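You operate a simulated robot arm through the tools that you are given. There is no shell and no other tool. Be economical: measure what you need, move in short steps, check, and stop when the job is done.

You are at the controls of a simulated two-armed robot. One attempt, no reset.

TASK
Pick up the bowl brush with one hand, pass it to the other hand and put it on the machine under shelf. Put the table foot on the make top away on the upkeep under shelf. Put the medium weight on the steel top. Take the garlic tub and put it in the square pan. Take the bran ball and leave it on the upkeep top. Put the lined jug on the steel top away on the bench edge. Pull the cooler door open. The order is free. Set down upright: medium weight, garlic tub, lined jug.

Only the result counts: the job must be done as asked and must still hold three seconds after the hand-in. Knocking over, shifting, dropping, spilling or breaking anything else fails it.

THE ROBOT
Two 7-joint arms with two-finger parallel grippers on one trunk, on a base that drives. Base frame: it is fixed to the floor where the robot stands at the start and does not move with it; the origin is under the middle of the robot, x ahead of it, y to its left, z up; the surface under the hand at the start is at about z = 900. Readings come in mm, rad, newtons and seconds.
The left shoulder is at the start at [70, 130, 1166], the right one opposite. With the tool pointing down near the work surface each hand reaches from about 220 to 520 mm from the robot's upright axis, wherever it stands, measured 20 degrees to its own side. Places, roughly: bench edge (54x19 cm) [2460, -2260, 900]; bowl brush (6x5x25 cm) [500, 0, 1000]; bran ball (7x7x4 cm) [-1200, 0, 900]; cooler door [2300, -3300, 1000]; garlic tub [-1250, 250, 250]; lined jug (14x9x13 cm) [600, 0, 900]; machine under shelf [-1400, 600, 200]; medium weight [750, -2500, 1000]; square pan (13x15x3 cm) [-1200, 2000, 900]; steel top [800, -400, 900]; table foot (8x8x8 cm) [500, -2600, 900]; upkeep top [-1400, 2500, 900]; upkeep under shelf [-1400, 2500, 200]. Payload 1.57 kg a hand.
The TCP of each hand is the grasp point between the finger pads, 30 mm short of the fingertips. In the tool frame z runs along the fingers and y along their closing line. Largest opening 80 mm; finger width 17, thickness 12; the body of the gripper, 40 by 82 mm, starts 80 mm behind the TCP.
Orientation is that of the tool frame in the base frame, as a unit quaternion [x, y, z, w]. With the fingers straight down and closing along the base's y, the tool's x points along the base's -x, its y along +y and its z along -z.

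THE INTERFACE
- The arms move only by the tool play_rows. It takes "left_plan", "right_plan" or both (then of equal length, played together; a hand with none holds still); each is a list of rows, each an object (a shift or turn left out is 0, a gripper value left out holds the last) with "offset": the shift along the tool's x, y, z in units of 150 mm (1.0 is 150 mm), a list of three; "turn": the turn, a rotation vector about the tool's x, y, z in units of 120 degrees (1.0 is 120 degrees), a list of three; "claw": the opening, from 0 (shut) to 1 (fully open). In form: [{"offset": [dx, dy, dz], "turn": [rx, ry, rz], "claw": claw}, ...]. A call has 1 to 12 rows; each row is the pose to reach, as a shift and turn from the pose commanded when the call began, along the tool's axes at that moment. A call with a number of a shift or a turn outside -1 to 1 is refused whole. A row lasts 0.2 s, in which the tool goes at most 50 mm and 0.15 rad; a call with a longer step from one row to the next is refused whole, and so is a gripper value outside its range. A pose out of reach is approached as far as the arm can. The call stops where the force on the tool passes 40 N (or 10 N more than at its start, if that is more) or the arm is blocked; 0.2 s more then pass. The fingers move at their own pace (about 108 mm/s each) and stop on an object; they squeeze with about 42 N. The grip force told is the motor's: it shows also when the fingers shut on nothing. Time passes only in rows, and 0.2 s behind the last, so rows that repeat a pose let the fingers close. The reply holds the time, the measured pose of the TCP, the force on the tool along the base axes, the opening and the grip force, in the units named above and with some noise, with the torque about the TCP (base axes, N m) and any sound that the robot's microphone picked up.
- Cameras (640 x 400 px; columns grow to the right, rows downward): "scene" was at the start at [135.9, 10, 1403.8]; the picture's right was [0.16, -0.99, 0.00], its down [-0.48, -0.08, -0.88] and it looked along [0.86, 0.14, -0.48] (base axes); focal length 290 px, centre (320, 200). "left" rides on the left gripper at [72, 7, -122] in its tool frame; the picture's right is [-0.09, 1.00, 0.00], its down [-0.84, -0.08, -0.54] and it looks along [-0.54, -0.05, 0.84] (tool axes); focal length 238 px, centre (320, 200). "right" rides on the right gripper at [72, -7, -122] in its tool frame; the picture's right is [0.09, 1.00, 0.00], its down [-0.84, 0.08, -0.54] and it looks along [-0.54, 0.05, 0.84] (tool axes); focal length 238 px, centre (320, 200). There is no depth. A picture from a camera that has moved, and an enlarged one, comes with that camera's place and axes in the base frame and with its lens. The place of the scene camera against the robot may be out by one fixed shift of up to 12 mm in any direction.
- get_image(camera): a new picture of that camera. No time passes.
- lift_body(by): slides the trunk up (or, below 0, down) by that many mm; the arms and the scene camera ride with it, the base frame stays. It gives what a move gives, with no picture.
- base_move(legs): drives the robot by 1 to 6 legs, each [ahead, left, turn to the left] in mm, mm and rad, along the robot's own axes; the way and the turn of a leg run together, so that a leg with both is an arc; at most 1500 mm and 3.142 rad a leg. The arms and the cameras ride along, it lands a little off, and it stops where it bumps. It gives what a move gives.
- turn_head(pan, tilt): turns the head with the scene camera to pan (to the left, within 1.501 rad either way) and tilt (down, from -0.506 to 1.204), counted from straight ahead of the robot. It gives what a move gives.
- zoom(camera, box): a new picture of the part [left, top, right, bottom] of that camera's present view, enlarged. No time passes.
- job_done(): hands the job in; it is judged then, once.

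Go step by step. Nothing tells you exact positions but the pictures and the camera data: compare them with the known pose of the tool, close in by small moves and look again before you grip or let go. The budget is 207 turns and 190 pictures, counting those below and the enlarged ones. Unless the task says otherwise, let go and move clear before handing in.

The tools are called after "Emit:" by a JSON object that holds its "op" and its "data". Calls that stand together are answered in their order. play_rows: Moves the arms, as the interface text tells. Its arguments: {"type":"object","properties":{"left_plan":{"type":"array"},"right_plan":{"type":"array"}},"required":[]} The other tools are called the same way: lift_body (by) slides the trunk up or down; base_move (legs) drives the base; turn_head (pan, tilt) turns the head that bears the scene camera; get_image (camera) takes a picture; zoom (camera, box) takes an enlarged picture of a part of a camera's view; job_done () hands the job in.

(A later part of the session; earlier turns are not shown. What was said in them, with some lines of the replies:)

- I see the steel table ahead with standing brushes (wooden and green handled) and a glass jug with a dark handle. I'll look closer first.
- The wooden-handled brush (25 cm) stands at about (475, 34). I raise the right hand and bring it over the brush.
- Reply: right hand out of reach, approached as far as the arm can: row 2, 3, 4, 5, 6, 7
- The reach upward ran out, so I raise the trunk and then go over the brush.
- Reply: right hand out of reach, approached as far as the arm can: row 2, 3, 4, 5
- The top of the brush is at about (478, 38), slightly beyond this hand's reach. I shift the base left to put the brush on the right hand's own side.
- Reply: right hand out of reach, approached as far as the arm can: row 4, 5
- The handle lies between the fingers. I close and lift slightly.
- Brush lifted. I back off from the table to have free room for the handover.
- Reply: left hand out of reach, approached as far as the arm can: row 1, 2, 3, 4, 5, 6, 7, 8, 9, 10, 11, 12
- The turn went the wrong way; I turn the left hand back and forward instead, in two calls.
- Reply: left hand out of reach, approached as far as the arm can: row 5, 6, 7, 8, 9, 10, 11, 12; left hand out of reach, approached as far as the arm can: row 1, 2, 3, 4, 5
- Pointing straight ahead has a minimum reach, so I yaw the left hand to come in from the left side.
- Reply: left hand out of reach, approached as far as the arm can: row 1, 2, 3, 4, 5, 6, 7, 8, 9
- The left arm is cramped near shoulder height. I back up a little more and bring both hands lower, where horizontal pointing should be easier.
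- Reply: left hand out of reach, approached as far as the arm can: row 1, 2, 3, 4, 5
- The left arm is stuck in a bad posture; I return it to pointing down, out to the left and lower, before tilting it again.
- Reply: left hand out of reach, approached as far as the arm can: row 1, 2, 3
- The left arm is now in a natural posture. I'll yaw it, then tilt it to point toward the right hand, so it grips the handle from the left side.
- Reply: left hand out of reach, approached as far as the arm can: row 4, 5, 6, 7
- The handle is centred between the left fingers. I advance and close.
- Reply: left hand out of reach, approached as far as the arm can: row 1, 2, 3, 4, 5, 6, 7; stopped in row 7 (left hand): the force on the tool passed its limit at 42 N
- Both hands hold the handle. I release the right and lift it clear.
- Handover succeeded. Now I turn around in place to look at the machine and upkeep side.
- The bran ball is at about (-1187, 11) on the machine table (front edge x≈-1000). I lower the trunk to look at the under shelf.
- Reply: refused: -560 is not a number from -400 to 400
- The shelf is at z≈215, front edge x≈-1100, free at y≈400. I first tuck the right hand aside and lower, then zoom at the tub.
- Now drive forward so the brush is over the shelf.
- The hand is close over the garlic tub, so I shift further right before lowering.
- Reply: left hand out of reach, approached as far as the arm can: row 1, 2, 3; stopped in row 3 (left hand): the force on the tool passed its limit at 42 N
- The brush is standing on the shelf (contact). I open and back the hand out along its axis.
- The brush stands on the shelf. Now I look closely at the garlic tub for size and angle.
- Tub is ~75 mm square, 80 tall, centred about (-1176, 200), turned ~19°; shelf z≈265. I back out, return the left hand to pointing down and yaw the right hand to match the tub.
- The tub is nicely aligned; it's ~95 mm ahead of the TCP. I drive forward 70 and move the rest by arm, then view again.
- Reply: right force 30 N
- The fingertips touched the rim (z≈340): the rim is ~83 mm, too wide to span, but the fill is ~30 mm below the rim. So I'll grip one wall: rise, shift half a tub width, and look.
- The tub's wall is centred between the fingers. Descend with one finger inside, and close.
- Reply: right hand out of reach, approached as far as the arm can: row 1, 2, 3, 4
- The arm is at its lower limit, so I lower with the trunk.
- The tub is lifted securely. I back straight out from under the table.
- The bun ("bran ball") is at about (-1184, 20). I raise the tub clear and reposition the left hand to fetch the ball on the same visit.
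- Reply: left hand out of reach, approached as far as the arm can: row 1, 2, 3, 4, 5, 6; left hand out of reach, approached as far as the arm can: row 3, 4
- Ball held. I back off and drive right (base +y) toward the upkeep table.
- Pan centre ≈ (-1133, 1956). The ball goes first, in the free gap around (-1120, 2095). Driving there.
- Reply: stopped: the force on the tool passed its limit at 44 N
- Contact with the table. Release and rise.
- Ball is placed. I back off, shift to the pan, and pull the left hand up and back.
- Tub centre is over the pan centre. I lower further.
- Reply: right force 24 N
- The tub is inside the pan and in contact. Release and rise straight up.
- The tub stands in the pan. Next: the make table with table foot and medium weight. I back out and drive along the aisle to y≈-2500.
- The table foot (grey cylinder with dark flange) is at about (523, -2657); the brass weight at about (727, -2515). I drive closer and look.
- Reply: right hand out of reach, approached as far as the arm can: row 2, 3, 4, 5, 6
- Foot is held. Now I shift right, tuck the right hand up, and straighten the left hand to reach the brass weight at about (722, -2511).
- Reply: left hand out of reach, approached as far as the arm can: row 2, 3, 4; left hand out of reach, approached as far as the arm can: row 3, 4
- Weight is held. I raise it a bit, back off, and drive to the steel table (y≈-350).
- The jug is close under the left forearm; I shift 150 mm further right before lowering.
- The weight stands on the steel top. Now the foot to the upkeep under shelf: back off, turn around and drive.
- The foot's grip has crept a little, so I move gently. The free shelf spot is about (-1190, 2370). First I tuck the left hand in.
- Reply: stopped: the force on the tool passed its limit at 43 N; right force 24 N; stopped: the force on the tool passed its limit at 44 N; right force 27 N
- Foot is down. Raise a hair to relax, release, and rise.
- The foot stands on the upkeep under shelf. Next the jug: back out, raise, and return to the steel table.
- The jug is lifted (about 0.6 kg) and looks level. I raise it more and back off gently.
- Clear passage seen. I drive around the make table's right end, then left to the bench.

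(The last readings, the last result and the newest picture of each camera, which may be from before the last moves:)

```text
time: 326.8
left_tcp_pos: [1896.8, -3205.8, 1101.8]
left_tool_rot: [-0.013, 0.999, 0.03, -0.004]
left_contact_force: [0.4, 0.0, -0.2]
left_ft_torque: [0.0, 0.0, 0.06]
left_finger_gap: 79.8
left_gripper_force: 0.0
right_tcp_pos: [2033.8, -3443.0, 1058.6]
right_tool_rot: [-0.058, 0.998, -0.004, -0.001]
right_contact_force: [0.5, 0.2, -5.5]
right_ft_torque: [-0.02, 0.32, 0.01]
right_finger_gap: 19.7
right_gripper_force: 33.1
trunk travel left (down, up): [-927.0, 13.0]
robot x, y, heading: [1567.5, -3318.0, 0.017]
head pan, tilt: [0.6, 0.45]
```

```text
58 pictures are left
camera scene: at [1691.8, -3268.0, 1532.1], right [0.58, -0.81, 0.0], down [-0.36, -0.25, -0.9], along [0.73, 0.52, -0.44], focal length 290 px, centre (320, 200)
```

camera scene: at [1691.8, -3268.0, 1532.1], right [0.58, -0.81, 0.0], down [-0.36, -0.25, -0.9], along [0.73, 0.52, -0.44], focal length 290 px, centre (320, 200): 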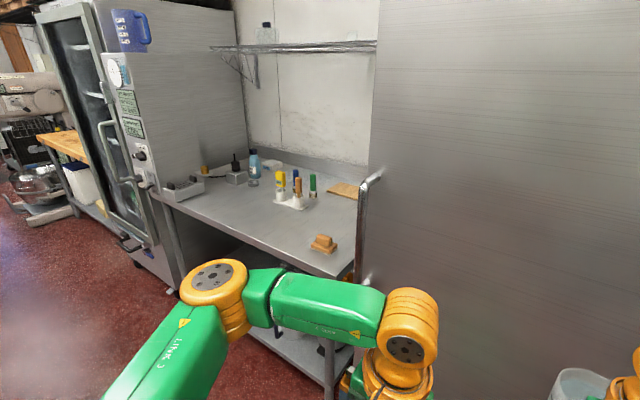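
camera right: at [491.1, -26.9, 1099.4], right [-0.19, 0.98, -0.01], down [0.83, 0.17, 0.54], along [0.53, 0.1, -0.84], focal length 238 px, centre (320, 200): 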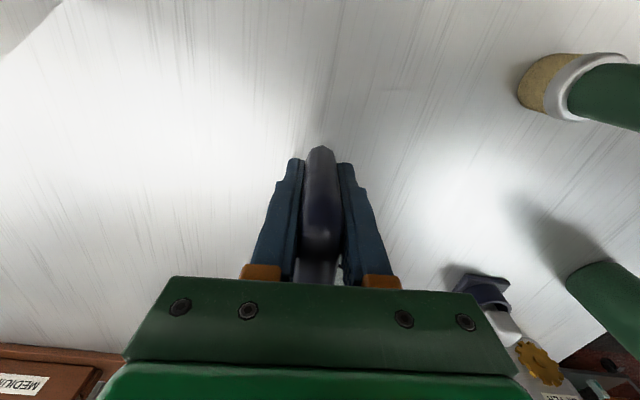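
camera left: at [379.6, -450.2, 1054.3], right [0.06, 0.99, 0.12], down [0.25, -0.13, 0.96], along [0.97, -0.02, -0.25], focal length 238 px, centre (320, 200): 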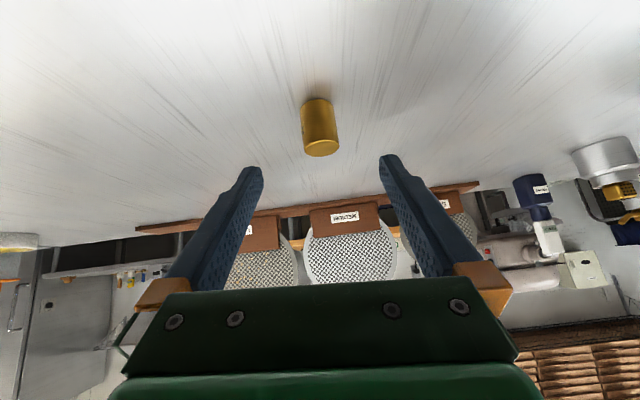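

Bench front edge x≈2320, strip free around (2450, -2270). Drive left, then forward partly.

Emit:
{"op": "base_move", "data": {"legs": [[0, 1172, -0.017]]}}

Emit:
{"op": "turn_head", "data": {"pan": -0.1, "tilt": 0.7}}

Emit:
{"op": "get_image", "data": {"camera": "scene"}}

```text
time: 332.7
left_tcp_pos: [1887.9, -2042.1, 1102.1]
left_tool_rot: [-0.001, 1.0, 0.031, -0.003]
left_contact_force: [0.0, -0.1, -1.3]
left_ft_torque: [0.02, -0.01, -0.03]
left_finger_gap: 79.8
left_gripper_force: 0.1
right_tcp_pos: [2020.4, -2282.1, 1060.2]
right_tool_rot: [-0.049, 0.999, -0.004, -0.002]
right_contact_force: [0.2, 0.6, -5.6]
right_ft_torque: [0.02, 0.35, -0.01]
right_finger_gap: 19.7
right_gripper_force: 33.7
trunk travel left (down, up): [-927.0, 13.0]
robot x, y, heading: [1558.2, -2147.2, -0.001]
head pan, tilt: [0.6, 0.45]
```

```text
time: 333.8
left_tcp_pos: [1887.5, -2041.4, 1100.4]
left_tool_rot: [-0.002, 1.0, 0.031, -0.004]
left_contact_force: [-0.7, 0.0, -0.7]
left_ft_torque: [0.02, -0.03, 0.0]
left_finger_gap: 80.1
left_gripper_force: 0.0
right_tcp_pos: [2019.5, -2280.4, 1059.3]
right_tool_rot: [-0.05, 0.999, -0.004, -0.001]
right_contact_force: [-0.4, 0.4, -4.7]
right_ft_torque: [-0.04, 0.28, 0.03]
right_finger_gap: 19.6
right_gripper_force: 33.7
trunk travel left (down, up): [-927.0, 13.0]
robot x, y, heading: [1557.8, -2141.0, -0.002]
head pan, tilt: [-0.099, 0.7]
```

```text
57 pictures are left
camera scene: at [1690.2, -2159.5, 1509.9], right [-0.1, -1.0, 0.0], down [-0.64, 0.06, -0.76], along [0.76, -0.08, -0.65], focal length 290 px, centre (320, 200)
```

scene: 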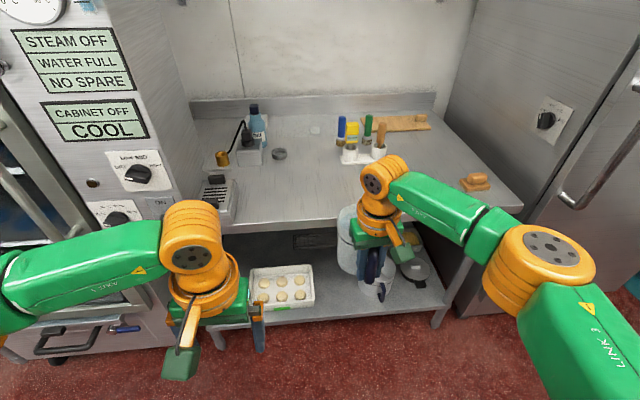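

Emit:
{"op": "play_rows", "data": {"left_plan": [{"offset": [0.2, 0, 0]}, {"offset": [0.4, 0, 0]}, {"offset": [0.5, 0, 0]}, {"offset": [0.5, 0, 0]}]}}

Emit:
{"op": "base_move", "data": {"legs": [[368, 3, 0]]}}

Emit:
{"op": "get_image", "data": {"camera": "scene"}}

Emit:
{"op": "get_image", "data": {"camera": "right"}}

```text
time: 334.8
left_tcp_pos: [1813.1, -2041.6, 1100.6]
left_tool_rot: [-0.003, 1.0, 0.031, -0.004]
left_contact_force: [-0.4, -0.6, 0.2]
left_ft_torque: [-0.03, -0.01, 0.02]
left_finger_gap: 80.0
left_gripper_force: 0.0
right_tcp_pos: [2020.4, -2280.8, 1059.1]
right_tool_rot: [-0.049, 0.999, -0.004, -0.001]
right_contact_force: [-0.2, -0.6, -5.8]
right_ft_torque: [-0.01, 0.3, 0.0]
right_finger_gap: 19.6
right_gripper_force: 34.1
trunk travel left (down, up): [-927.0, 13.0]
robot x, y, heading: [1555.3, -2144.1, 0.001]
head pan, tilt: [-0.099, 0.7]
```

```text
time: 337.2
left_tcp_pos: [2191.0, -2040.7, 1101.2]
left_tool_rot: [0.0, 1.0, 0.031, -0.003]
left_contact_force: [-1.1, 0.1, -0.5]
left_ft_torque: [0.0, -0.02, -0.02]
left_finger_gap: 80.2
left_gripper_force: 0.1
right_tcp_pos: [2396.5, -2281.8, 1060.6]
right_tool_rot: [-0.045, 0.999, -0.003, -0.001]
right_contact_force: [0.5, -0.3, -5.3]
right_ft_torque: [-0.04, 0.27, 0.01]
right_finger_gap: 19.7
right_gripper_force: 33.6
trunk travel left (down, up): [-927.0, 13.0]
robot x, y, heading: [1936.2, -2141.9, -0.004]
head pan, tilt: [-0.099, 0.7]
```

```text
56 pictures are left
camera scene: at [2066.7, -2158.6, 1510.2], right [-0.11, -0.99, 0.0], down [-0.64, 0.07, -0.77], along [0.76, -0.08, -0.64], focal length 290 px, centre (320, 200)
```

scene: 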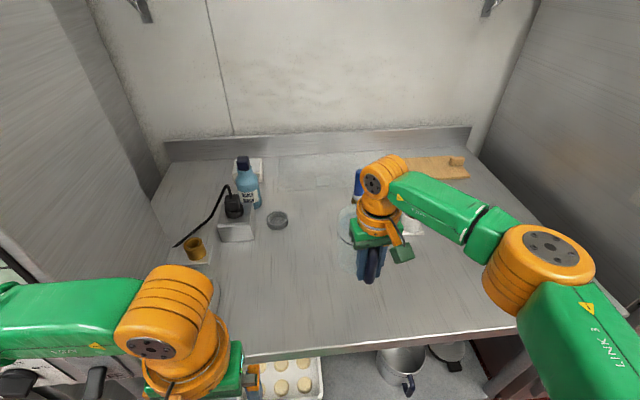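

```text
55 pictures are left
camera right: at [2326.6, -2294.2, 1182.5], right [-0.18, 0.98, -0.01], down [0.83, 0.16, 0.54], along [0.53, 0.09, -0.84], focal length 238 px, centre (320, 200)
```

right: 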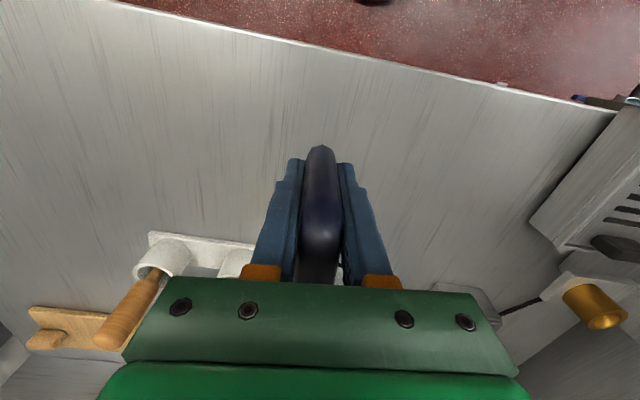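

Emit:
{"op": "play_rows", "data": {"right_plan": [{"offset": [0, 0, 0.12]}, {"offset": [0, 0, 0.25]}, {"offset": [0, 0, 0.38]}, {"offset": [0, 0, 0.46]}, {"offset": [0, 0, 0.46]}]}}

Emit:
{"op": "lift_body", "data": {"by": -15}}

Emit:
{"op": "lift_body", "data": {"by": -6}}

```text
time: 338.4
left_tcp_pos: [2192.6, -2041.2, 1099.0]
left_tool_rot: [0.0, 1.0, 0.03, -0.003]
left_contact_force: [-0.1, 0.5, -0.5]
left_ft_torque: [0.02, 0.0, -0.04]
left_finger_gap: 80.1
left_gripper_force: 0.0
right_tcp_pos: [2397.4, -2281.2, 990.7]
right_tool_rot: [-0.046, 0.999, -0.004, -0.002]
right_contact_force: [-0.3, 0.4, -4.8]
right_ft_torque: [0.02, 0.3, 0.04]
right_finger_gap: 19.5
right_gripper_force: 33.2
trunk travel left (down, up): [-927.0, 13.0]
robot x, y, heading: [1936.7, -2145.9, -0.003]
head pan, tilt: [-0.099, 0.7]
```

```text
time: 339.0
left_tcp_pos: [2192.5, -2041.6, 1084.3]
left_tool_rot: [0.001, 1.0, 0.03, -0.005]
left_contact_force: [0.3, 0.4, 0.0]
left_ft_torque: [0.01, 0.03, -0.02]
left_finger_gap: 80.3
left_gripper_force: 0.1
right_tcp_pos: [2399.1, -2283.2, 974.8]
right_tool_rot: [-0.046, 0.999, -0.004, -0.002]
right_contact_force: [-0.4, -0.8, -5.6]
right_ft_torque: [-0.03, 0.35, -0.02]
right_finger_gap: 19.8
right_gripper_force: 33.2
trunk travel left (down, up): [-912.0, 28.0]
robot x, y, heading: [1938.4, -2141.3, -0.011]
head pan, tilt: [-0.099, 0.7]
```

```text
time: 339.6
left_tcp_pos: [2192.7, -2040.8, 1078.6]
left_tool_rot: [0.0, 1.0, 0.031, -0.004]
left_contact_force: [0.4, 0.2, 0.6]
left_ft_torque: [0.02, 0.01, -0.03]
left_finger_gap: 79.8
left_gripper_force: 0.1
right_tcp_pos: [2399.1, -2281.3, 970.4]
right_tool_rot: [-0.046, 0.999, -0.004, -0.002]
right_contact_force: [0.5, -0.3, -5.1]
right_ft_torque: [-0.02, 0.32, 0.01]
right_finger_gap: 19.9
right_gripper_force: 33.6
trunk travel left (down, up): [-906.0, 34.0]
robot x, y, heading: [1937.3, -2146.8, -0.008]
head pan, tilt: [-0.099, 0.7]
```

Emit:
{"op": "lift_body", "data": {"by": -4}}

Emit:
{"op": "lift_body", "data": {"by": -4}}

Emit:
{"op": "lift_body", "data": {"by": -4}}

```text
time: 340.1
left_tcp_pos: [2192.2, -2042.3, 1075.3]
left_tool_rot: [0.0, 1.0, 0.03, -0.004]
left_contact_force: [-0.2, -0.1, -0.4]
left_ft_torque: [0.03, 0.01, 0.0]
left_finger_gap: 80.2
left_gripper_force: 0.0
right_tcp_pos: [2398.0, -2281.5, 968.5]
right_tool_rot: [-0.045, 0.999, -0.004, 0.001]
right_contact_force: [1.7, -0.5, 3.6]
right_ft_torque: [0.23, -0.75, -0.14]
right_finger_gap: 19.9
right_gripper_force: 33.3
trunk travel left (down, up): [-902.0, 38.0]
robot x, y, heading: [1941.4, -2142.8, -0.008]
head pan, tilt: [-0.099, 0.7]
```

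```text
time: 340.6
left_tcp_pos: [2188.6, -2039.9, 1071.9]
left_tool_rot: [0.0, 1.0, 0.03, -0.002]
left_contact_force: [-1.0, -0.3, 0.3]
left_ft_torque: [0.01, -0.03, 0.01]
left_finger_gap: 80.0
left_gripper_force: 0.0
right_tcp_pos: [2394.7, -2281.4, 965.3]
right_tool_rot: [-0.045, 0.999, -0.004, 0.001]
right_contact_force: [3.1, -1.2, 18.6]
right_ft_torque: [0.37, -0.72, -0.02]
right_finger_gap: 19.8
right_gripper_force: 34.2
trunk travel left (down, up): [-898.0, 42.0]
robot x, y, heading: [1940.6, -2149.3, -0.006]
head pan, tilt: [-0.099, 0.7]
```

```text
time: 341.2
left_tcp_pos: [2187.9, -2040.2, 1068.4]
left_tool_rot: [0.001, 1.0, 0.03, -0.001]
left_contact_force: [0.0, -0.3, -0.8]
left_ft_torque: [0.02, 0.02, 0.0]
left_finger_gap: 80.0
left_gripper_force: 0.1
right_tcp_pos: [2392.4, -2282.3, 962.1]
right_tool_rot: [-0.045, 0.999, -0.005, 0.0]
right_contact_force: [-0.9, -0.7, 20.8]
right_ft_torque: [-0.01, -0.5, 0.01]
right_finger_gap: 19.6
right_gripper_force: 33.2
trunk travel left (down, up): [-894.0, 46.0]
robot x, y, heading: [1938.7, -2148.2, -0.007]
head pan, tilt: [-0.099, 0.7]
```

Jug is on the bench. Relax, release and rise.

Emit:
{"op": "lift_body", "data": {"by": 3}}

Emit:
{"op": "play_rows", "data": {"right_plan": [{"claw": 0.5}, {"claw": 0.8}, {"claw": 0.8}]}}

Emit:
{"op": "lift_body", "data": {"by": 40}}

Emit:
{"op": "play_rows", "data": {"right_plan": [{"offset": [0, 0, -0.25]}, {"offset": [0, 0, -0.5]}, {"offset": [0, 0, -0.75]}, {"offset": [0, 0, -0.85]}]}}

Emit:
{"op": "get_image", "data": {"camera": "right"}}

Emit:
{"op": "get_image", "data": {"camera": "scene"}}

```text
time: 341.7
left_tcp_pos: [2192.1, -2040.6, 1070.0]
left_tool_rot: [0.0, 1.0, 0.031, -0.004]
left_contact_force: [-0.4, -0.4, 0.2]
left_ft_torque: [0.01, 0.0, -0.01]
left_finger_gap: 79.9
left_gripper_force: 0.0
right_tcp_pos: [2395.7, -2282.5, 961.2]
right_tool_rot: [-0.045, 0.999, -0.004, -0.001]
right_contact_force: [-2.4, 0.2, -0.1]
right_ft_torque: [0.05, 0.33, -0.02]
right_finger_gap: 19.4
right_gripper_force: 33.5
trunk travel left (down, up): [-897.0, 43.0]
robot x, y, heading: [1937.5, -2143.6, -0.008]
head pan, tilt: [-0.099, 0.7]
```

```text
time: 342.5
left_tcp_pos: [2190.8, -2040.8, 1070.7]
left_tool_rot: [0.0, 1.0, 0.031, -0.004]
left_contact_force: [-0.3, 0.3, -0.7]
left_ft_torque: [-0.01, 0.0, 0.0]
left_finger_gap: 80.0
left_gripper_force: 0.1
right_tcp_pos: [2397.6, -2281.5, 961.5]
right_tool_rot: [-0.045, 0.999, -0.004, -0.001]
right_contact_force: [-1.3, 0.7, -1.2]
right_ft_torque: [0.02, 0.03, -0.02]
right_finger_gap: 64.0
right_gripper_force: 0.0
trunk travel left (down, up): [-897.0, 43.0]
robot x, y, heading: [1939.3, -2141.2, -0.005]
head pan, tilt: [-0.099, 0.7]
```

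```text
time: 343.3
left_tcp_pos: [2190.8, -2041.3, 1110.4]
left_tool_rot: [0.0, 1.0, 0.031, -0.003]
left_contact_force: [0.4, 0.0, 0.4]
left_ft_torque: [-0.02, 0.0, 0.04]
left_finger_gap: 79.8
left_gripper_force: 0.1
right_tcp_pos: [2397.7, -2281.7, 1001.2]
right_tool_rot: [-0.046, 0.999, -0.004, -0.001]
right_contact_force: [-0.2, 0.3, 1.3]
right_ft_torque: [-0.01, -0.04, 0.0]
right_finger_gap: 64.2
right_gripper_force: 0.1
trunk travel left (down, up): [-937.0, 3.0]
robot x, y, heading: [1938.7, -2143.1, -0.006]
head pan, tilt: [-0.099, 0.7]
```

```text
time: 344.3
left_tcp_pos: [2191.1, -2041.2, 1109.8]
left_tool_rot: [0.001, 1.0, 0.031, -0.004]
left_contact_force: [-0.1, -0.2, 0.4]
left_ft_torque: [-0.01, 0.01, 0.03]
left_finger_gap: 79.8
left_gripper_force: 0.0
right_tcp_pos: [2399.8, -2279.8, 1130.5]
right_tool_rot: [-0.045, 0.999, -0.004, 0.0]
right_contact_force: [-0.1, 0.2, 0.0]
right_ft_torque: [-0.01, 0.03, 0.01]
right_finger_gap: 63.9
right_gripper_force: 0.0
trunk travel left (down, up): [-937.0, 3.0]
robot x, y, heading: [1938.2, -2142.9, -0.005]
head pan, tilt: [-0.099, 0.7]
```

```text
54 pictures are left
camera right: at [2329.3, -2292.8, 1252.2], right [-0.18, 0.98, -0.01], down [0.83, 0.16, 0.54], along [0.53, 0.09, -0.84], focal length 238 px, centre (320, 200)
```

right: 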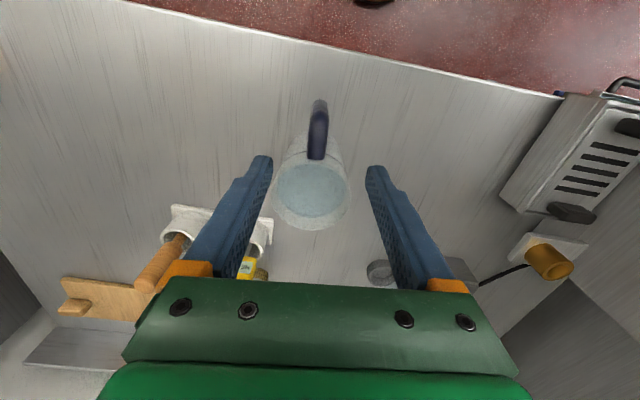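

```text
53 pictures are left
camera scene: at [2068.0, -2158.0, 1520.1], right [-0.11, -0.99, 0.0], down [-0.64, 0.07, -0.76], along [0.76, -0.08, -0.64], focal length 290 px, centre (320, 200)
```

scene: 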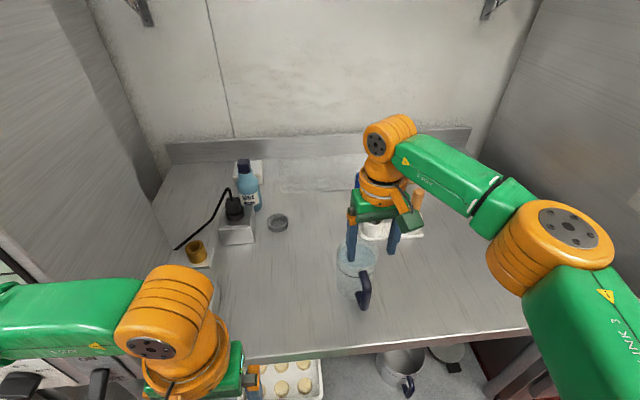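

The jug stands on the bench edge. Last: the cooler door. I back off, move to y≈-2850 and tilt the right hand forward for the vertical door handle.

Emit:
{"op": "base_move", "data": {"legs": [[-380, 0, 0], [0, -700, 0.005]]}}

Emit:
{"op": "play_rows", "data": {"right_plan": [{"offset": [0, 0, 0], "turn": [0, -0.06, 0]}, {"offset": [0, 0, 0], "turn": [0, -0.12, 0]}, {"offset": [-0.05, 0, 0], "turn": [0, -0.18, 0]}, {"offset": [-0.1, 0, 0], "turn": [0, -0.24, 0]}, {"offset": [-0.15, 0, 0], "turn": [0, -0.3, 0]}, {"offset": [-0.2, 0, 0], "turn": [0, -0.36, 0]}, {"offset": [-0.25, 0, 0], "turn": [0, -0.42, 0]}, {"offset": [-0.3, 0, 0], "turn": [0, -0.48, 0]}, {"offset": [-0.3, 0, 0], "turn": [0, -0.55, 0]}, {"offset": [-0.3, 0, 0], "turn": [0, -0.62, 0]}, {"offset": [-0.3, 0, 0], "turn": [0, -0.62, 0]}]}}

Emit:
{"op": "turn_head", "data": {"pan": -0.15, "tilt": 0.45}}

Emit:
{"op": "get_image", "data": {"camera": "scene"}}

Emit:
{"op": "get_image", "data": {"camera": "right"}}

```text
time: 350.2
left_tcp_pos: [1803.6, -2720.4, 1110.6]
left_tool_rot: [-0.008, 1.0, 0.029, -0.004]
left_contact_force: [0.9, -0.3, -0.8]
left_ft_torque: [-0.02, 0.01, 0.0]
left_finger_gap: 80.0
left_gripper_force: 0.1
right_tcp_pos: [2016.2, -2957.8, 1131.0]
right_tool_rot: [-0.055, 0.998, -0.004, 0.0]
right_contact_force: [0.2, 1.1, 0.5]
right_ft_torque: [-0.03, 0.01, 0.01]
right_finger_gap: 64.1
right_gripper_force: 0.1
trunk travel left (down, up): [-937.0, 3.0]
robot x, y, heading: [1551.6, -2827.4, 0.007]
head pan, tilt: [-0.099, 0.7]
```

```text
time: 352.6
left_tcp_pos: [1803.5, -2721.9, 1110.5]
left_tool_rot: [-0.007, 1.0, 0.03, -0.004]
left_contact_force: [1.4, -0.7, -0.6]
left_ft_torque: [0.02, 0.0, 0.01]
left_finger_gap: 80.1
left_gripper_force: 0.1
right_tcp_pos: [2060.4, -2953.2, 1129.7]
right_tool_rot: [-0.048, 0.863, 0.023, 0.503]
right_contact_force: [0.1, -0.5, 0.3]
right_ft_torque: [0.0, 0.02, 0.01]
right_finger_gap: 64.1
right_gripper_force: 0.1
right hand out of reach, approached as far as the arm can: row 9, 10, 11
trunk travel left (down, up): [-937.0, 3.0]
robot x, y, heading: [1550.1, -2830.7, 0.003]
head pan, tilt: [-0.099, 0.7]
```

```text
time: 353.3
left_tcp_pos: [1804.1, -2722.3, 1110.8]
left_tool_rot: [-0.008, 0.999, 0.032, -0.004]
left_contact_force: [-0.8, -0.3, -0.2]
left_ft_torque: [-0.01, 0.04, 0.02]
left_finger_gap: 80.0
left_gripper_force: 0.1
right_tcp_pos: [2059.5, -2952.7, 1128.8]
right_tool_rot: [-0.048, 0.863, 0.024, 0.502]
right_contact_force: [0.1, 0.2, -0.2]
right_ft_torque: [0.02, -0.02, -0.03]
right_finger_gap: 64.0
right_gripper_force: 0.1
trunk travel left (down, up): [-937.0, 3.0]
robot x, y, heading: [1550.9, -2831.4, 0.008]
head pan, tilt: [-0.15, 0.45]
```

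```text
52 pictures are left
camera scene: at [1688.6, -2846.8, 1542.2], right [-0.14, -0.99, 0.0], down [-0.43, 0.06, -0.9], along [0.89, -0.13, -0.44], focal length 290 px, centre (320, 200)
```

scene: 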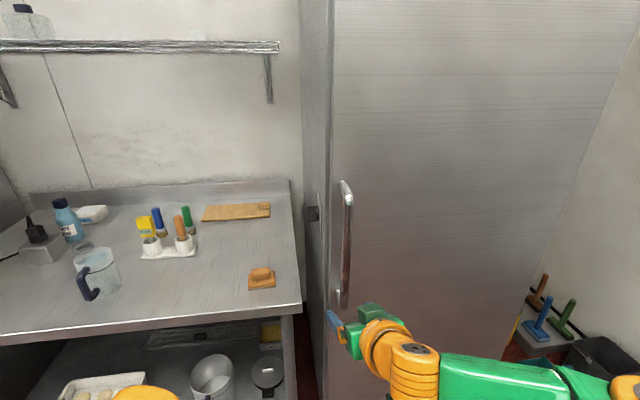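

```text
51 pictures are left
camera right: at [1920.5, -2975.3, 1127.6], right [-0.15, 0.98, -0.09], down [-0.06, 0.08, 0.99], along [0.99, 0.16, 0.05], focal length 238 px, centre (320, 200)
```

right: 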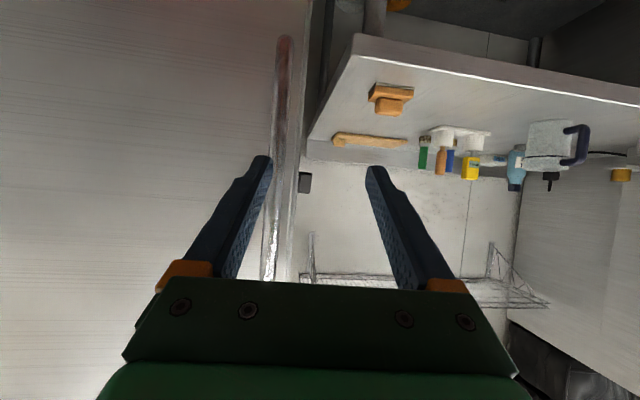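

Handle bar is at about (2275, -2988). I approach.

Emit:
{"op": "base_move", "data": {"legs": [[140, -35, -0.007]]}}

Emit:
{"op": "play_rows", "data": {"right_plan": [{"claw": 1}, {"claw": 1}]}}

Emit:
{"op": "get_image", "data": {"camera": "right"}}

Emit:
{"op": "get_image", "data": {"camera": "scene"}}

```text
time: 354.7
left_tcp_pos: [1937.9, -2758.2, 1110.4]
left_tool_rot: [-0.004, 1.0, 0.03, -0.003]
left_contact_force: [0.3, 0.7, -0.7]
left_ft_torque: [-0.01, 0.0, 0.02]
left_finger_gap: 79.8
left_gripper_force: 0.1
right_tcp_pos: [2193.1, -2991.6, 1130.4]
right_tool_rot: [-0.045, 0.863, 0.022, 0.503]
right_contact_force: [-0.6, 0.6, -0.3]
right_ft_torque: [0.0, 0.0, -0.02]
right_finger_gap: 64.2
right_gripper_force: 0.0
trunk travel left (down, up): [-937.0, 3.0]
robot x, y, heading: [1690.1, -2863.2, 0.003]
head pan, tilt: [-0.15, 0.45]
```

```text
time: 355.3
left_tcp_pos: [1942.0, -2758.9, 1111.3]
left_tool_rot: [-0.004, 1.0, 0.03, -0.003]
left_contact_force: [0.6, -0.1, 0.2]
left_ft_torque: [0.02, 0.04, -0.02]
left_finger_gap: 79.9
left_gripper_force: 0.0
right_tcp_pos: [2195.4, -2992.0, 1129.2]
right_tool_rot: [-0.045, 0.864, 0.022, 0.502]
right_contact_force: [0.6, 0.2, 0.0]
right_ft_torque: [0.0, 0.02, -0.03]
right_finger_gap: 80.2
right_gripper_force: 0.0
trunk travel left (down, up): [-937.0, 3.0]
robot x, y, heading: [1692.5, -2865.5, -0.001]
head pan, tilt: [-0.15, 0.45]
```

```text
50 pictures are left
camera right: at [2056.3, -3012.3, 1128.2], right [-0.14, 0.99, -0.09], down [-0.07, 0.08, 0.99], along [0.99, 0.15, 0.05], focal length 238 px, centre (320, 200)
```

right: 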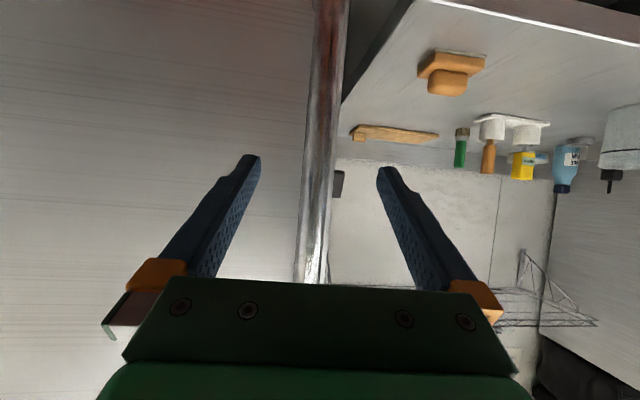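

```text
49 pictures are left
camera scene: at [1824.9, -2882.0, 1542.5], right [-0.15, -0.99, 0.0], down [-0.43, 0.06, -0.9], along [0.89, -0.13, -0.43], focal length 290 px, centre (320, 200)
```

scene: 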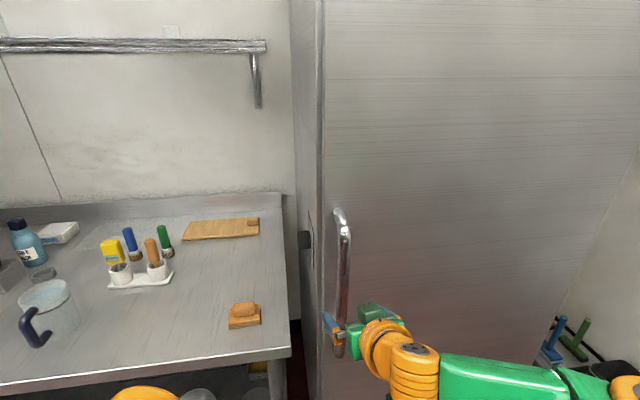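

Emit:
{"op": "base_move", "data": {"legs": [[58, 0, 0]]}}

Emit:
{"op": "get_image", "data": {"camera": "right"}}

Emit:
{"op": "zoom", "data": {"camera": "scene", "box": [290, 180, 450, 400]}}

```text
time: 356.2
left_tcp_pos: [1992.6, -2758.1, 1112.6]
left_tool_rot: [-0.006, 1.0, 0.031, 0.0]
left_contact_force: [-0.7, -0.1, 0.1]
left_ft_torque: [-0.01, -0.08, -0.01]
left_finger_gap: 80.0
left_gripper_force: 0.1
right_tcp_pos: [2246.4, -2990.3, 1133.5]
right_tool_rot: [-0.046, 0.862, 0.022, 0.504]
right_contact_force: [-0.1, 0.0, -0.3]
right_ft_torque: [0.02, -0.02, -0.03]
right_finger_gap: 79.9
right_gripper_force: 0.1
trunk travel left (down, up): [-937.0, 3.0]
robot x, y, heading: [1743.5, -2865.0, 0.003]
head pan, tilt: [-0.15, 0.45]
```

```text
48 pictures are left
camera right: at [2106.9, -3012.1, 1130.6], right [-0.15, 0.99, -0.09], down [-0.07, 0.08, 0.99], along [0.99, 0.15, 0.06], focal length 238 px, centre (320, 200)
```

right: 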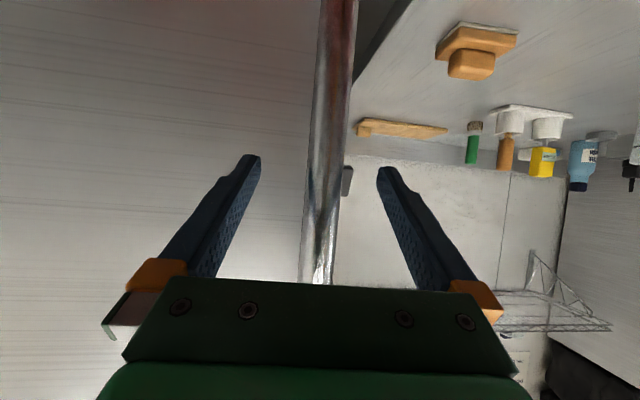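

```text
1.82 times, centred on (370, 290) of scene
camera zoom: at [1872.5, -2882.2, 1543.4], right [-0.15, -0.99, 0.0], down [-0.42, 0.06, -0.9], along [0.89, -0.13, -0.43], focal length 527 px, centre (229, 36)
```

zoom: 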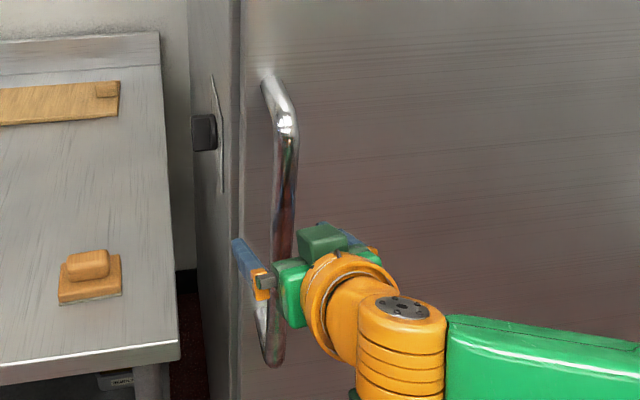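

Emit:
{"op": "base_move", "data": {"legs": [[24, 4, 0]]}}

Emit:
{"op": "play_rows", "data": {"right_plan": [{"claw": 0}, {"claw": 0}, {"claw": 0}, {"claw": 0}]}}

Emit:
{"op": "get_image", "data": {"camera": "right"}}

```text
time: 357.0
left_tcp_pos: [2017.8, -2755.4, 1112.1]
left_tool_rot: [-0.005, 0.999, 0.032, -0.001]
left_contact_force: [0.6, -1.4, -0.2]
left_ft_torque: [0.01, -0.06, -0.03]
left_finger_gap: 80.1
left_gripper_force: 0.1
right_tcp_pos: [2273.0, -2987.9, 1130.5]
right_tool_rot: [-0.047, 0.862, 0.024, 0.505]
right_contact_force: [-0.5, -0.4, 1.1]
right_ft_torque: [-0.01, 0.02, -0.01]
right_finger_gap: 80.1
right_gripper_force: 0.1
trunk travel left (down, up): [-937.0, 3.0]
robot x, y, heading: [1772.6, -2862.7, -0.001]
head pan, tilt: [-0.15, 0.45]
```

```text
time: 358.0
left_tcp_pos: [2025.6, -2752.8, 1110.6]
left_tool_rot: [-0.006, 1.0, 0.03, -0.004]
left_contact_force: [-0.1, -0.2, 0.5]
left_ft_torque: [-0.02, -0.03, 0.03]
left_finger_gap: 80.1
left_gripper_force: 0.1
right_tcp_pos: [2279.2, -2986.0, 1129.3]
right_tool_rot: [-0.047, 0.865, 0.022, 0.5]
right_contact_force: [-0.7, 4.4, -7.3]
right_ft_torque: [0.46, -0.07, -0.23]
right_finger_gap: 23.6
right_gripper_force: 35.4
trunk travel left (down, up): [-937.0, 3.0]
robot x, y, heading: [1768.7, -2859.0, 0.007]
head pan, tilt: [-0.15, 0.45]
```

```text
46 pictures are left
camera right: at [2139.8, -3006.2, 1127.0], right [-0.15, 0.99, -0.09], down [-0.06, 0.08, 0.99], along [0.99, 0.15, 0.05], focal length 238 px, centre (320, 200)
```

right: 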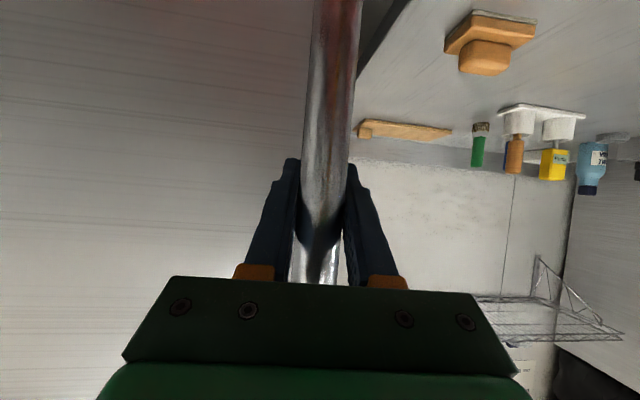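

Handle is gripped. I pull gently backward.

Emit:
{"op": "base_move", "data": {"legs": [[-70, -4, 0]]}}

Emit:
{"op": "get_image", "data": {"camera": "scene"}}

```text
time: 359.1
left_tcp_pos: [1959.1, -2763.3, 1110.2]
left_tool_rot: [-0.005, 0.999, 0.033, -0.007]
left_contact_force: [-0.7, 0.6, 0.0]
left_ft_torque: [0.01, 0.05, 0.0]
left_finger_gap: 80.0
left_gripper_force: 0.0
right_tcp_pos: [2216.2, -2996.1, 1127.8]
right_tool_rot: [-0.045, 0.863, 0.024, 0.503]
right_contact_force: [6.1, -14.4, 8.6]
right_ft_torque: [0.2, -0.36, 0.57]
right_finger_gap: 23.5
right_gripper_force: 35.6
trunk travel left (down, up): [-937.0, 3.0]
robot x, y, heading: [1701.7, -2865.3, 0.006]
head pan, tilt: [-0.15, 0.45]
```

```text
45 pictures are left
camera scene: at [1846.6, -2889.4, 1541.7], right [-0.14, -0.99, 0.0], down [-0.44, 0.07, -0.9], along [0.89, -0.13, -0.44], focal length 290 px, centre (320, 200)
```

scene: 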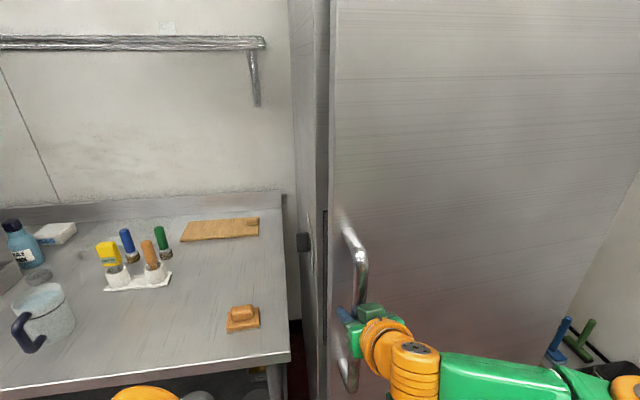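

The door is opening. I continue along its arc in small legs.

Emit:
{"op": "base_move", "data": {"legs": [[-48, -14, 0], [-102, -37, 0]]}}

```text
time: 360.8
left_tcp_pos: [1813.1, -2816.7, 1109.2]
left_tool_rot: [-0.006, 0.999, 0.034, -0.008]
left_contact_force: [1.2, 0.6, 0.0]
left_ft_torque: [0.01, 0.03, -0.04]
left_finger_gap: 80.0
left_gripper_force: 0.1
right_tcp_pos: [2069.5, -3048.7, 1129.5]
right_tool_rot: [-0.045, 0.861, 0.025, 0.505]
right_contact_force: [10.7, -16.6, 2.1]
right_ft_torque: [0.1, -0.21, 0.68]
right_finger_gap: 23.7
right_gripper_force: 35.7
trunk travel left (down, up): [-937.0, 3.0]
robot x, y, heading: [1551.6, -2917.5, 0.009]
head pan, tilt: [-0.15, 0.45]
```

Emit:
{"op": "base_move", "data": {"legs": [[-94, -58, 0], [-83, -72, 0]]}}

Emit:
{"op": "get_image", "data": {"camera": "scene"}}

```text
time: 362.7
left_tcp_pos: [1639.2, -2940.7, 1108.3]
left_tool_rot: [-0.003, 1.0, 0.03, -0.008]
left_contact_force: [0.7, 0.2, -0.4]
left_ft_torque: [-0.01, 0.02, -0.02]
left_finger_gap: 79.8
left_gripper_force: 0.1
right_tcp_pos: [1897.4, -3172.2, 1131.4]
right_tool_rot: [-0.045, 0.861, 0.02, 0.506]
right_contact_force: [6.1, -2.9, -6.2]
right_ft_torque: [0.51, 0.13, 0.31]
right_finger_gap: 23.9
right_gripper_force: 36.1
trunk travel left (down, up): [-937.0, 3.0]
robot x, y, heading: [1378.7, -3047.5, 0.001]
head pan, tilt: [-0.15, 0.45]
```

```text
44 pictures are left
camera scene: at [1526.3, -3062.0, 1541.4], right [-0.15, -0.99, 0.0], down [-0.44, 0.06, -0.9], along [0.89, -0.13, -0.44], focal length 290 px, centre (320, 200)
```

scene: 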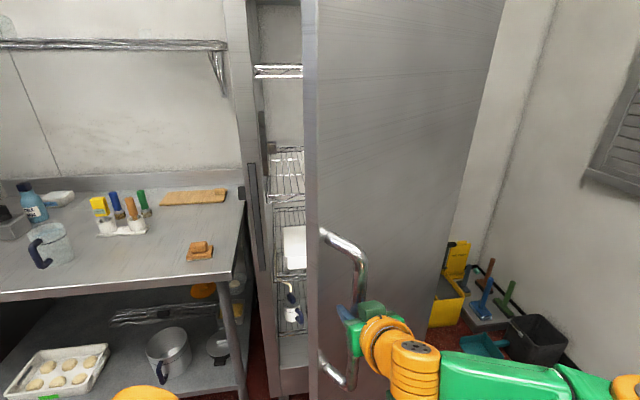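

Emit:
{"op": "base_move", "data": {"legs": [[-69, -84, 0], [-54, -94, 0]]}}

Emit:
{"op": "get_image", "data": {"camera": "scene"}}

Emit:
{"op": "get_image", "data": {"camera": "right"}}

```text
time: 364.7
left_tcp_pos: [1515.2, -3112.1, 1107.7]
left_tool_rot: [-0.005, 1.0, 0.028, -0.006]
left_contact_force: [-0.2, 1.0, -0.1]
left_ft_torque: [-0.06, 0.05, 0.03]
left_finger_gap: 79.9
left_gripper_force: 0.1
right_tcp_pos: [1773.8, -3344.2, 1135.6]
right_tool_rot: [-0.047, 0.859, 0.018, 0.509]
right_contact_force: [2.4, 3.7, -7.1]
right_ft_torque: [0.5, 0.32, 0.23]
right_finger_gap: 24.0
right_gripper_force: 36.0
trunk travel left (down, up): [-937.0, 3.0]
robot x, y, heading: [1257.3, -3226.0, 0.004]
head pan, tilt: [-0.15, 0.45]
```

```text
43 pictures are left
camera scene: at [1401.4, -3232.5, 1541.7], right [-0.14, -0.99, 0.01], down [-0.44, 0.06, -0.9], along [0.89, -0.13, -0.44], focal length 290 px, centre (320, 200)
```

scene: 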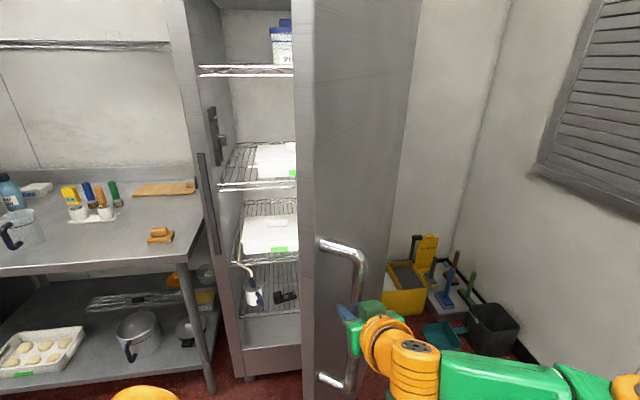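

```text
42 pictures are left
camera right: at [1633.6, -3365.6, 1130.9], right [-0.15, 0.98, -0.1], down [-0.08, 0.09, 0.99], along [0.99, 0.15, 0.07], focal length 238 px, centre (320, 200)
```

right: 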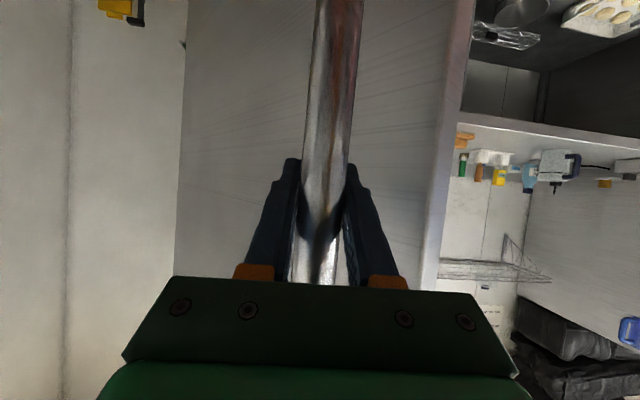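

Door is about 65° open. I open the fingers only partly and back straight out.

Emit:
{"op": "play_rows", "data": {"right_plan": [{"claw": 0.5}, {"claw": 0.5}, {"claw": 0.5}]}}

Emit:
{"op": "base_move", "data": {"legs": [[-130, 0, 0]]}}

Emit:
{"op": "get_image", "data": {"camera": "scene"}}

```text
time: 365.5
left_tcp_pos: [1509.5, -3119.2, 1110.5]
left_tool_rot: [-0.005, 0.999, 0.031, -0.004]
left_contact_force: [-0.2, 0.1, -0.6]
left_ft_torque: [-0.02, 0.01, 0.02]
left_finger_gap: 80.0
left_gripper_force: 0.1
right_tcp_pos: [1767.7, -3352.3, 1136.4]
right_tool_rot: [-0.047, 0.858, 0.022, 0.512]
right_contact_force: [0.6, -0.2, 0.2]
right_ft_torque: [-0.04, 0.01, -0.01]
right_finger_gap: 39.9
right_gripper_force: 0.0
trunk travel left (down, up): [-937.0, 3.0]
robot x, y, heading: [1256.1, -3224.0, 0.004]
head pan, tilt: [-0.15, 0.45]
```

```text
time: 366.8
left_tcp_pos: [1383.0, -3119.7, 1110.0]
left_tool_rot: [-0.005, 0.999, 0.031, -0.005]
left_contact_force: [0.4, -0.5, 0.3]
left_ft_torque: [0.02, 0.04, -0.03]
left_finger_gap: 80.0
left_gripper_force: 0.0
right_tcp_pos: [1640.0, -3353.6, 1134.0]
right_tool_rot: [-0.046, 0.859, 0.021, 0.509]
right_contact_force: [0.6, 0.7, 0.6]
right_ft_torque: [-0.01, -0.02, 0.02]
right_finger_gap: 40.0
right_gripper_force: 0.0
trunk travel left (down, up): [-937.0, 3.0]
robot x, y, heading: [1125.6, -3224.2, 0.005]
head pan, tilt: [-0.15, 0.45]
```

```text
41 pictures are left
camera scene: at [1269.2, -3243.1, 1541.7], right [-0.15, -0.99, 0.0], down [-0.43, 0.06, -0.9], along [0.89, -0.13, -0.44], focal length 290 px, centre (320, 200)
```

scene: 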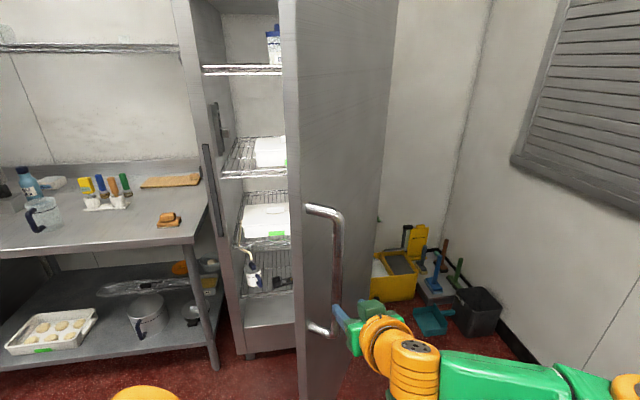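

Emit:
{"op": "base_move", "data": {"legs": [[-150, 0, 0]]}}

Emit:
{"op": "zoom", "data": {"camera": "scene", "box": [0, 100, 400, 350]}}

```text
time: 368.2
left_tcp_pos: [1235.3, -3119.4, 1109.4]
left_tool_rot: [-0.004, 1.0, 0.03, -0.006]
left_contact_force: [0.4, 0.1, 0.1]
left_ft_torque: [0.03, 0.01, 0.05]
left_finger_gap: 79.9
left_gripper_force: 0.1
right_tcp_pos: [1493.0, -3354.8, 1134.8]
right_tool_rot: [-0.044, 0.859, 0.021, 0.509]
right_contact_force: [0.1, -0.4, 0.2]
right_ft_torque: [0.0, -0.02, 0.01]
right_finger_gap: 40.1
right_gripper_force: 0.1
trunk travel left (down, up): [-937.0, 3.0]
robot x, y, heading: [976.7, -3225.9, 0.001]
head pan, tilt: [-0.15, 0.45]
```

```text
1.60 times, centred on (200, 225) of scene
camera zoom: at [1120.2, -3243.4, 1541.7], right [-0.15, -0.99, 0.0], down [-0.43, 0.06, -0.9], along [0.89, -0.13, -0.44], focal length 464 px, centre (512, 160)
```

zoom: 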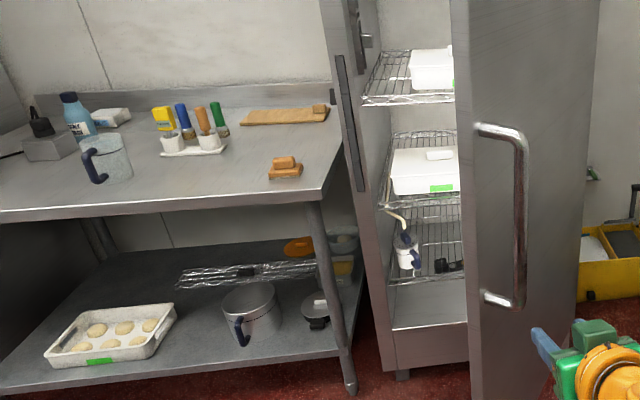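

The cooler door stays open and the jug is upright on the bench. The other items were all in place when I last saw them, so I hand in.

Emit:
{"op": "job_done", "data": {}}

```text
The job is handed in.
```

I did all seven tasks and handed the job in; the result hasn't come back, and I didn't re-check each item just before the hand-in.

- **Bowl brush:** picked up with the right hand, passed to the left, and left standing on the machine under shelf.
- **Table foot:** on the upkeep under shelf.
- **Medium weight:** upright on the steel top. I took the brass cylinder at the place you gave but couldn't read its label.
- **Garlic tub:** upright in the square pan. Its rim was too wide for the gripper, so I carried it by one wall. Before that, the fingertips pressed on the rim with about 30 N; the tub didn't move.
- **Bran ball:** on the upkeep top.
- **Lined jug:** upright on the bench edge, carried by its handle; I saw no spill.
- **Cooler door:** pulled open about 65 degrees, and it was still open after I let go and moved clear.
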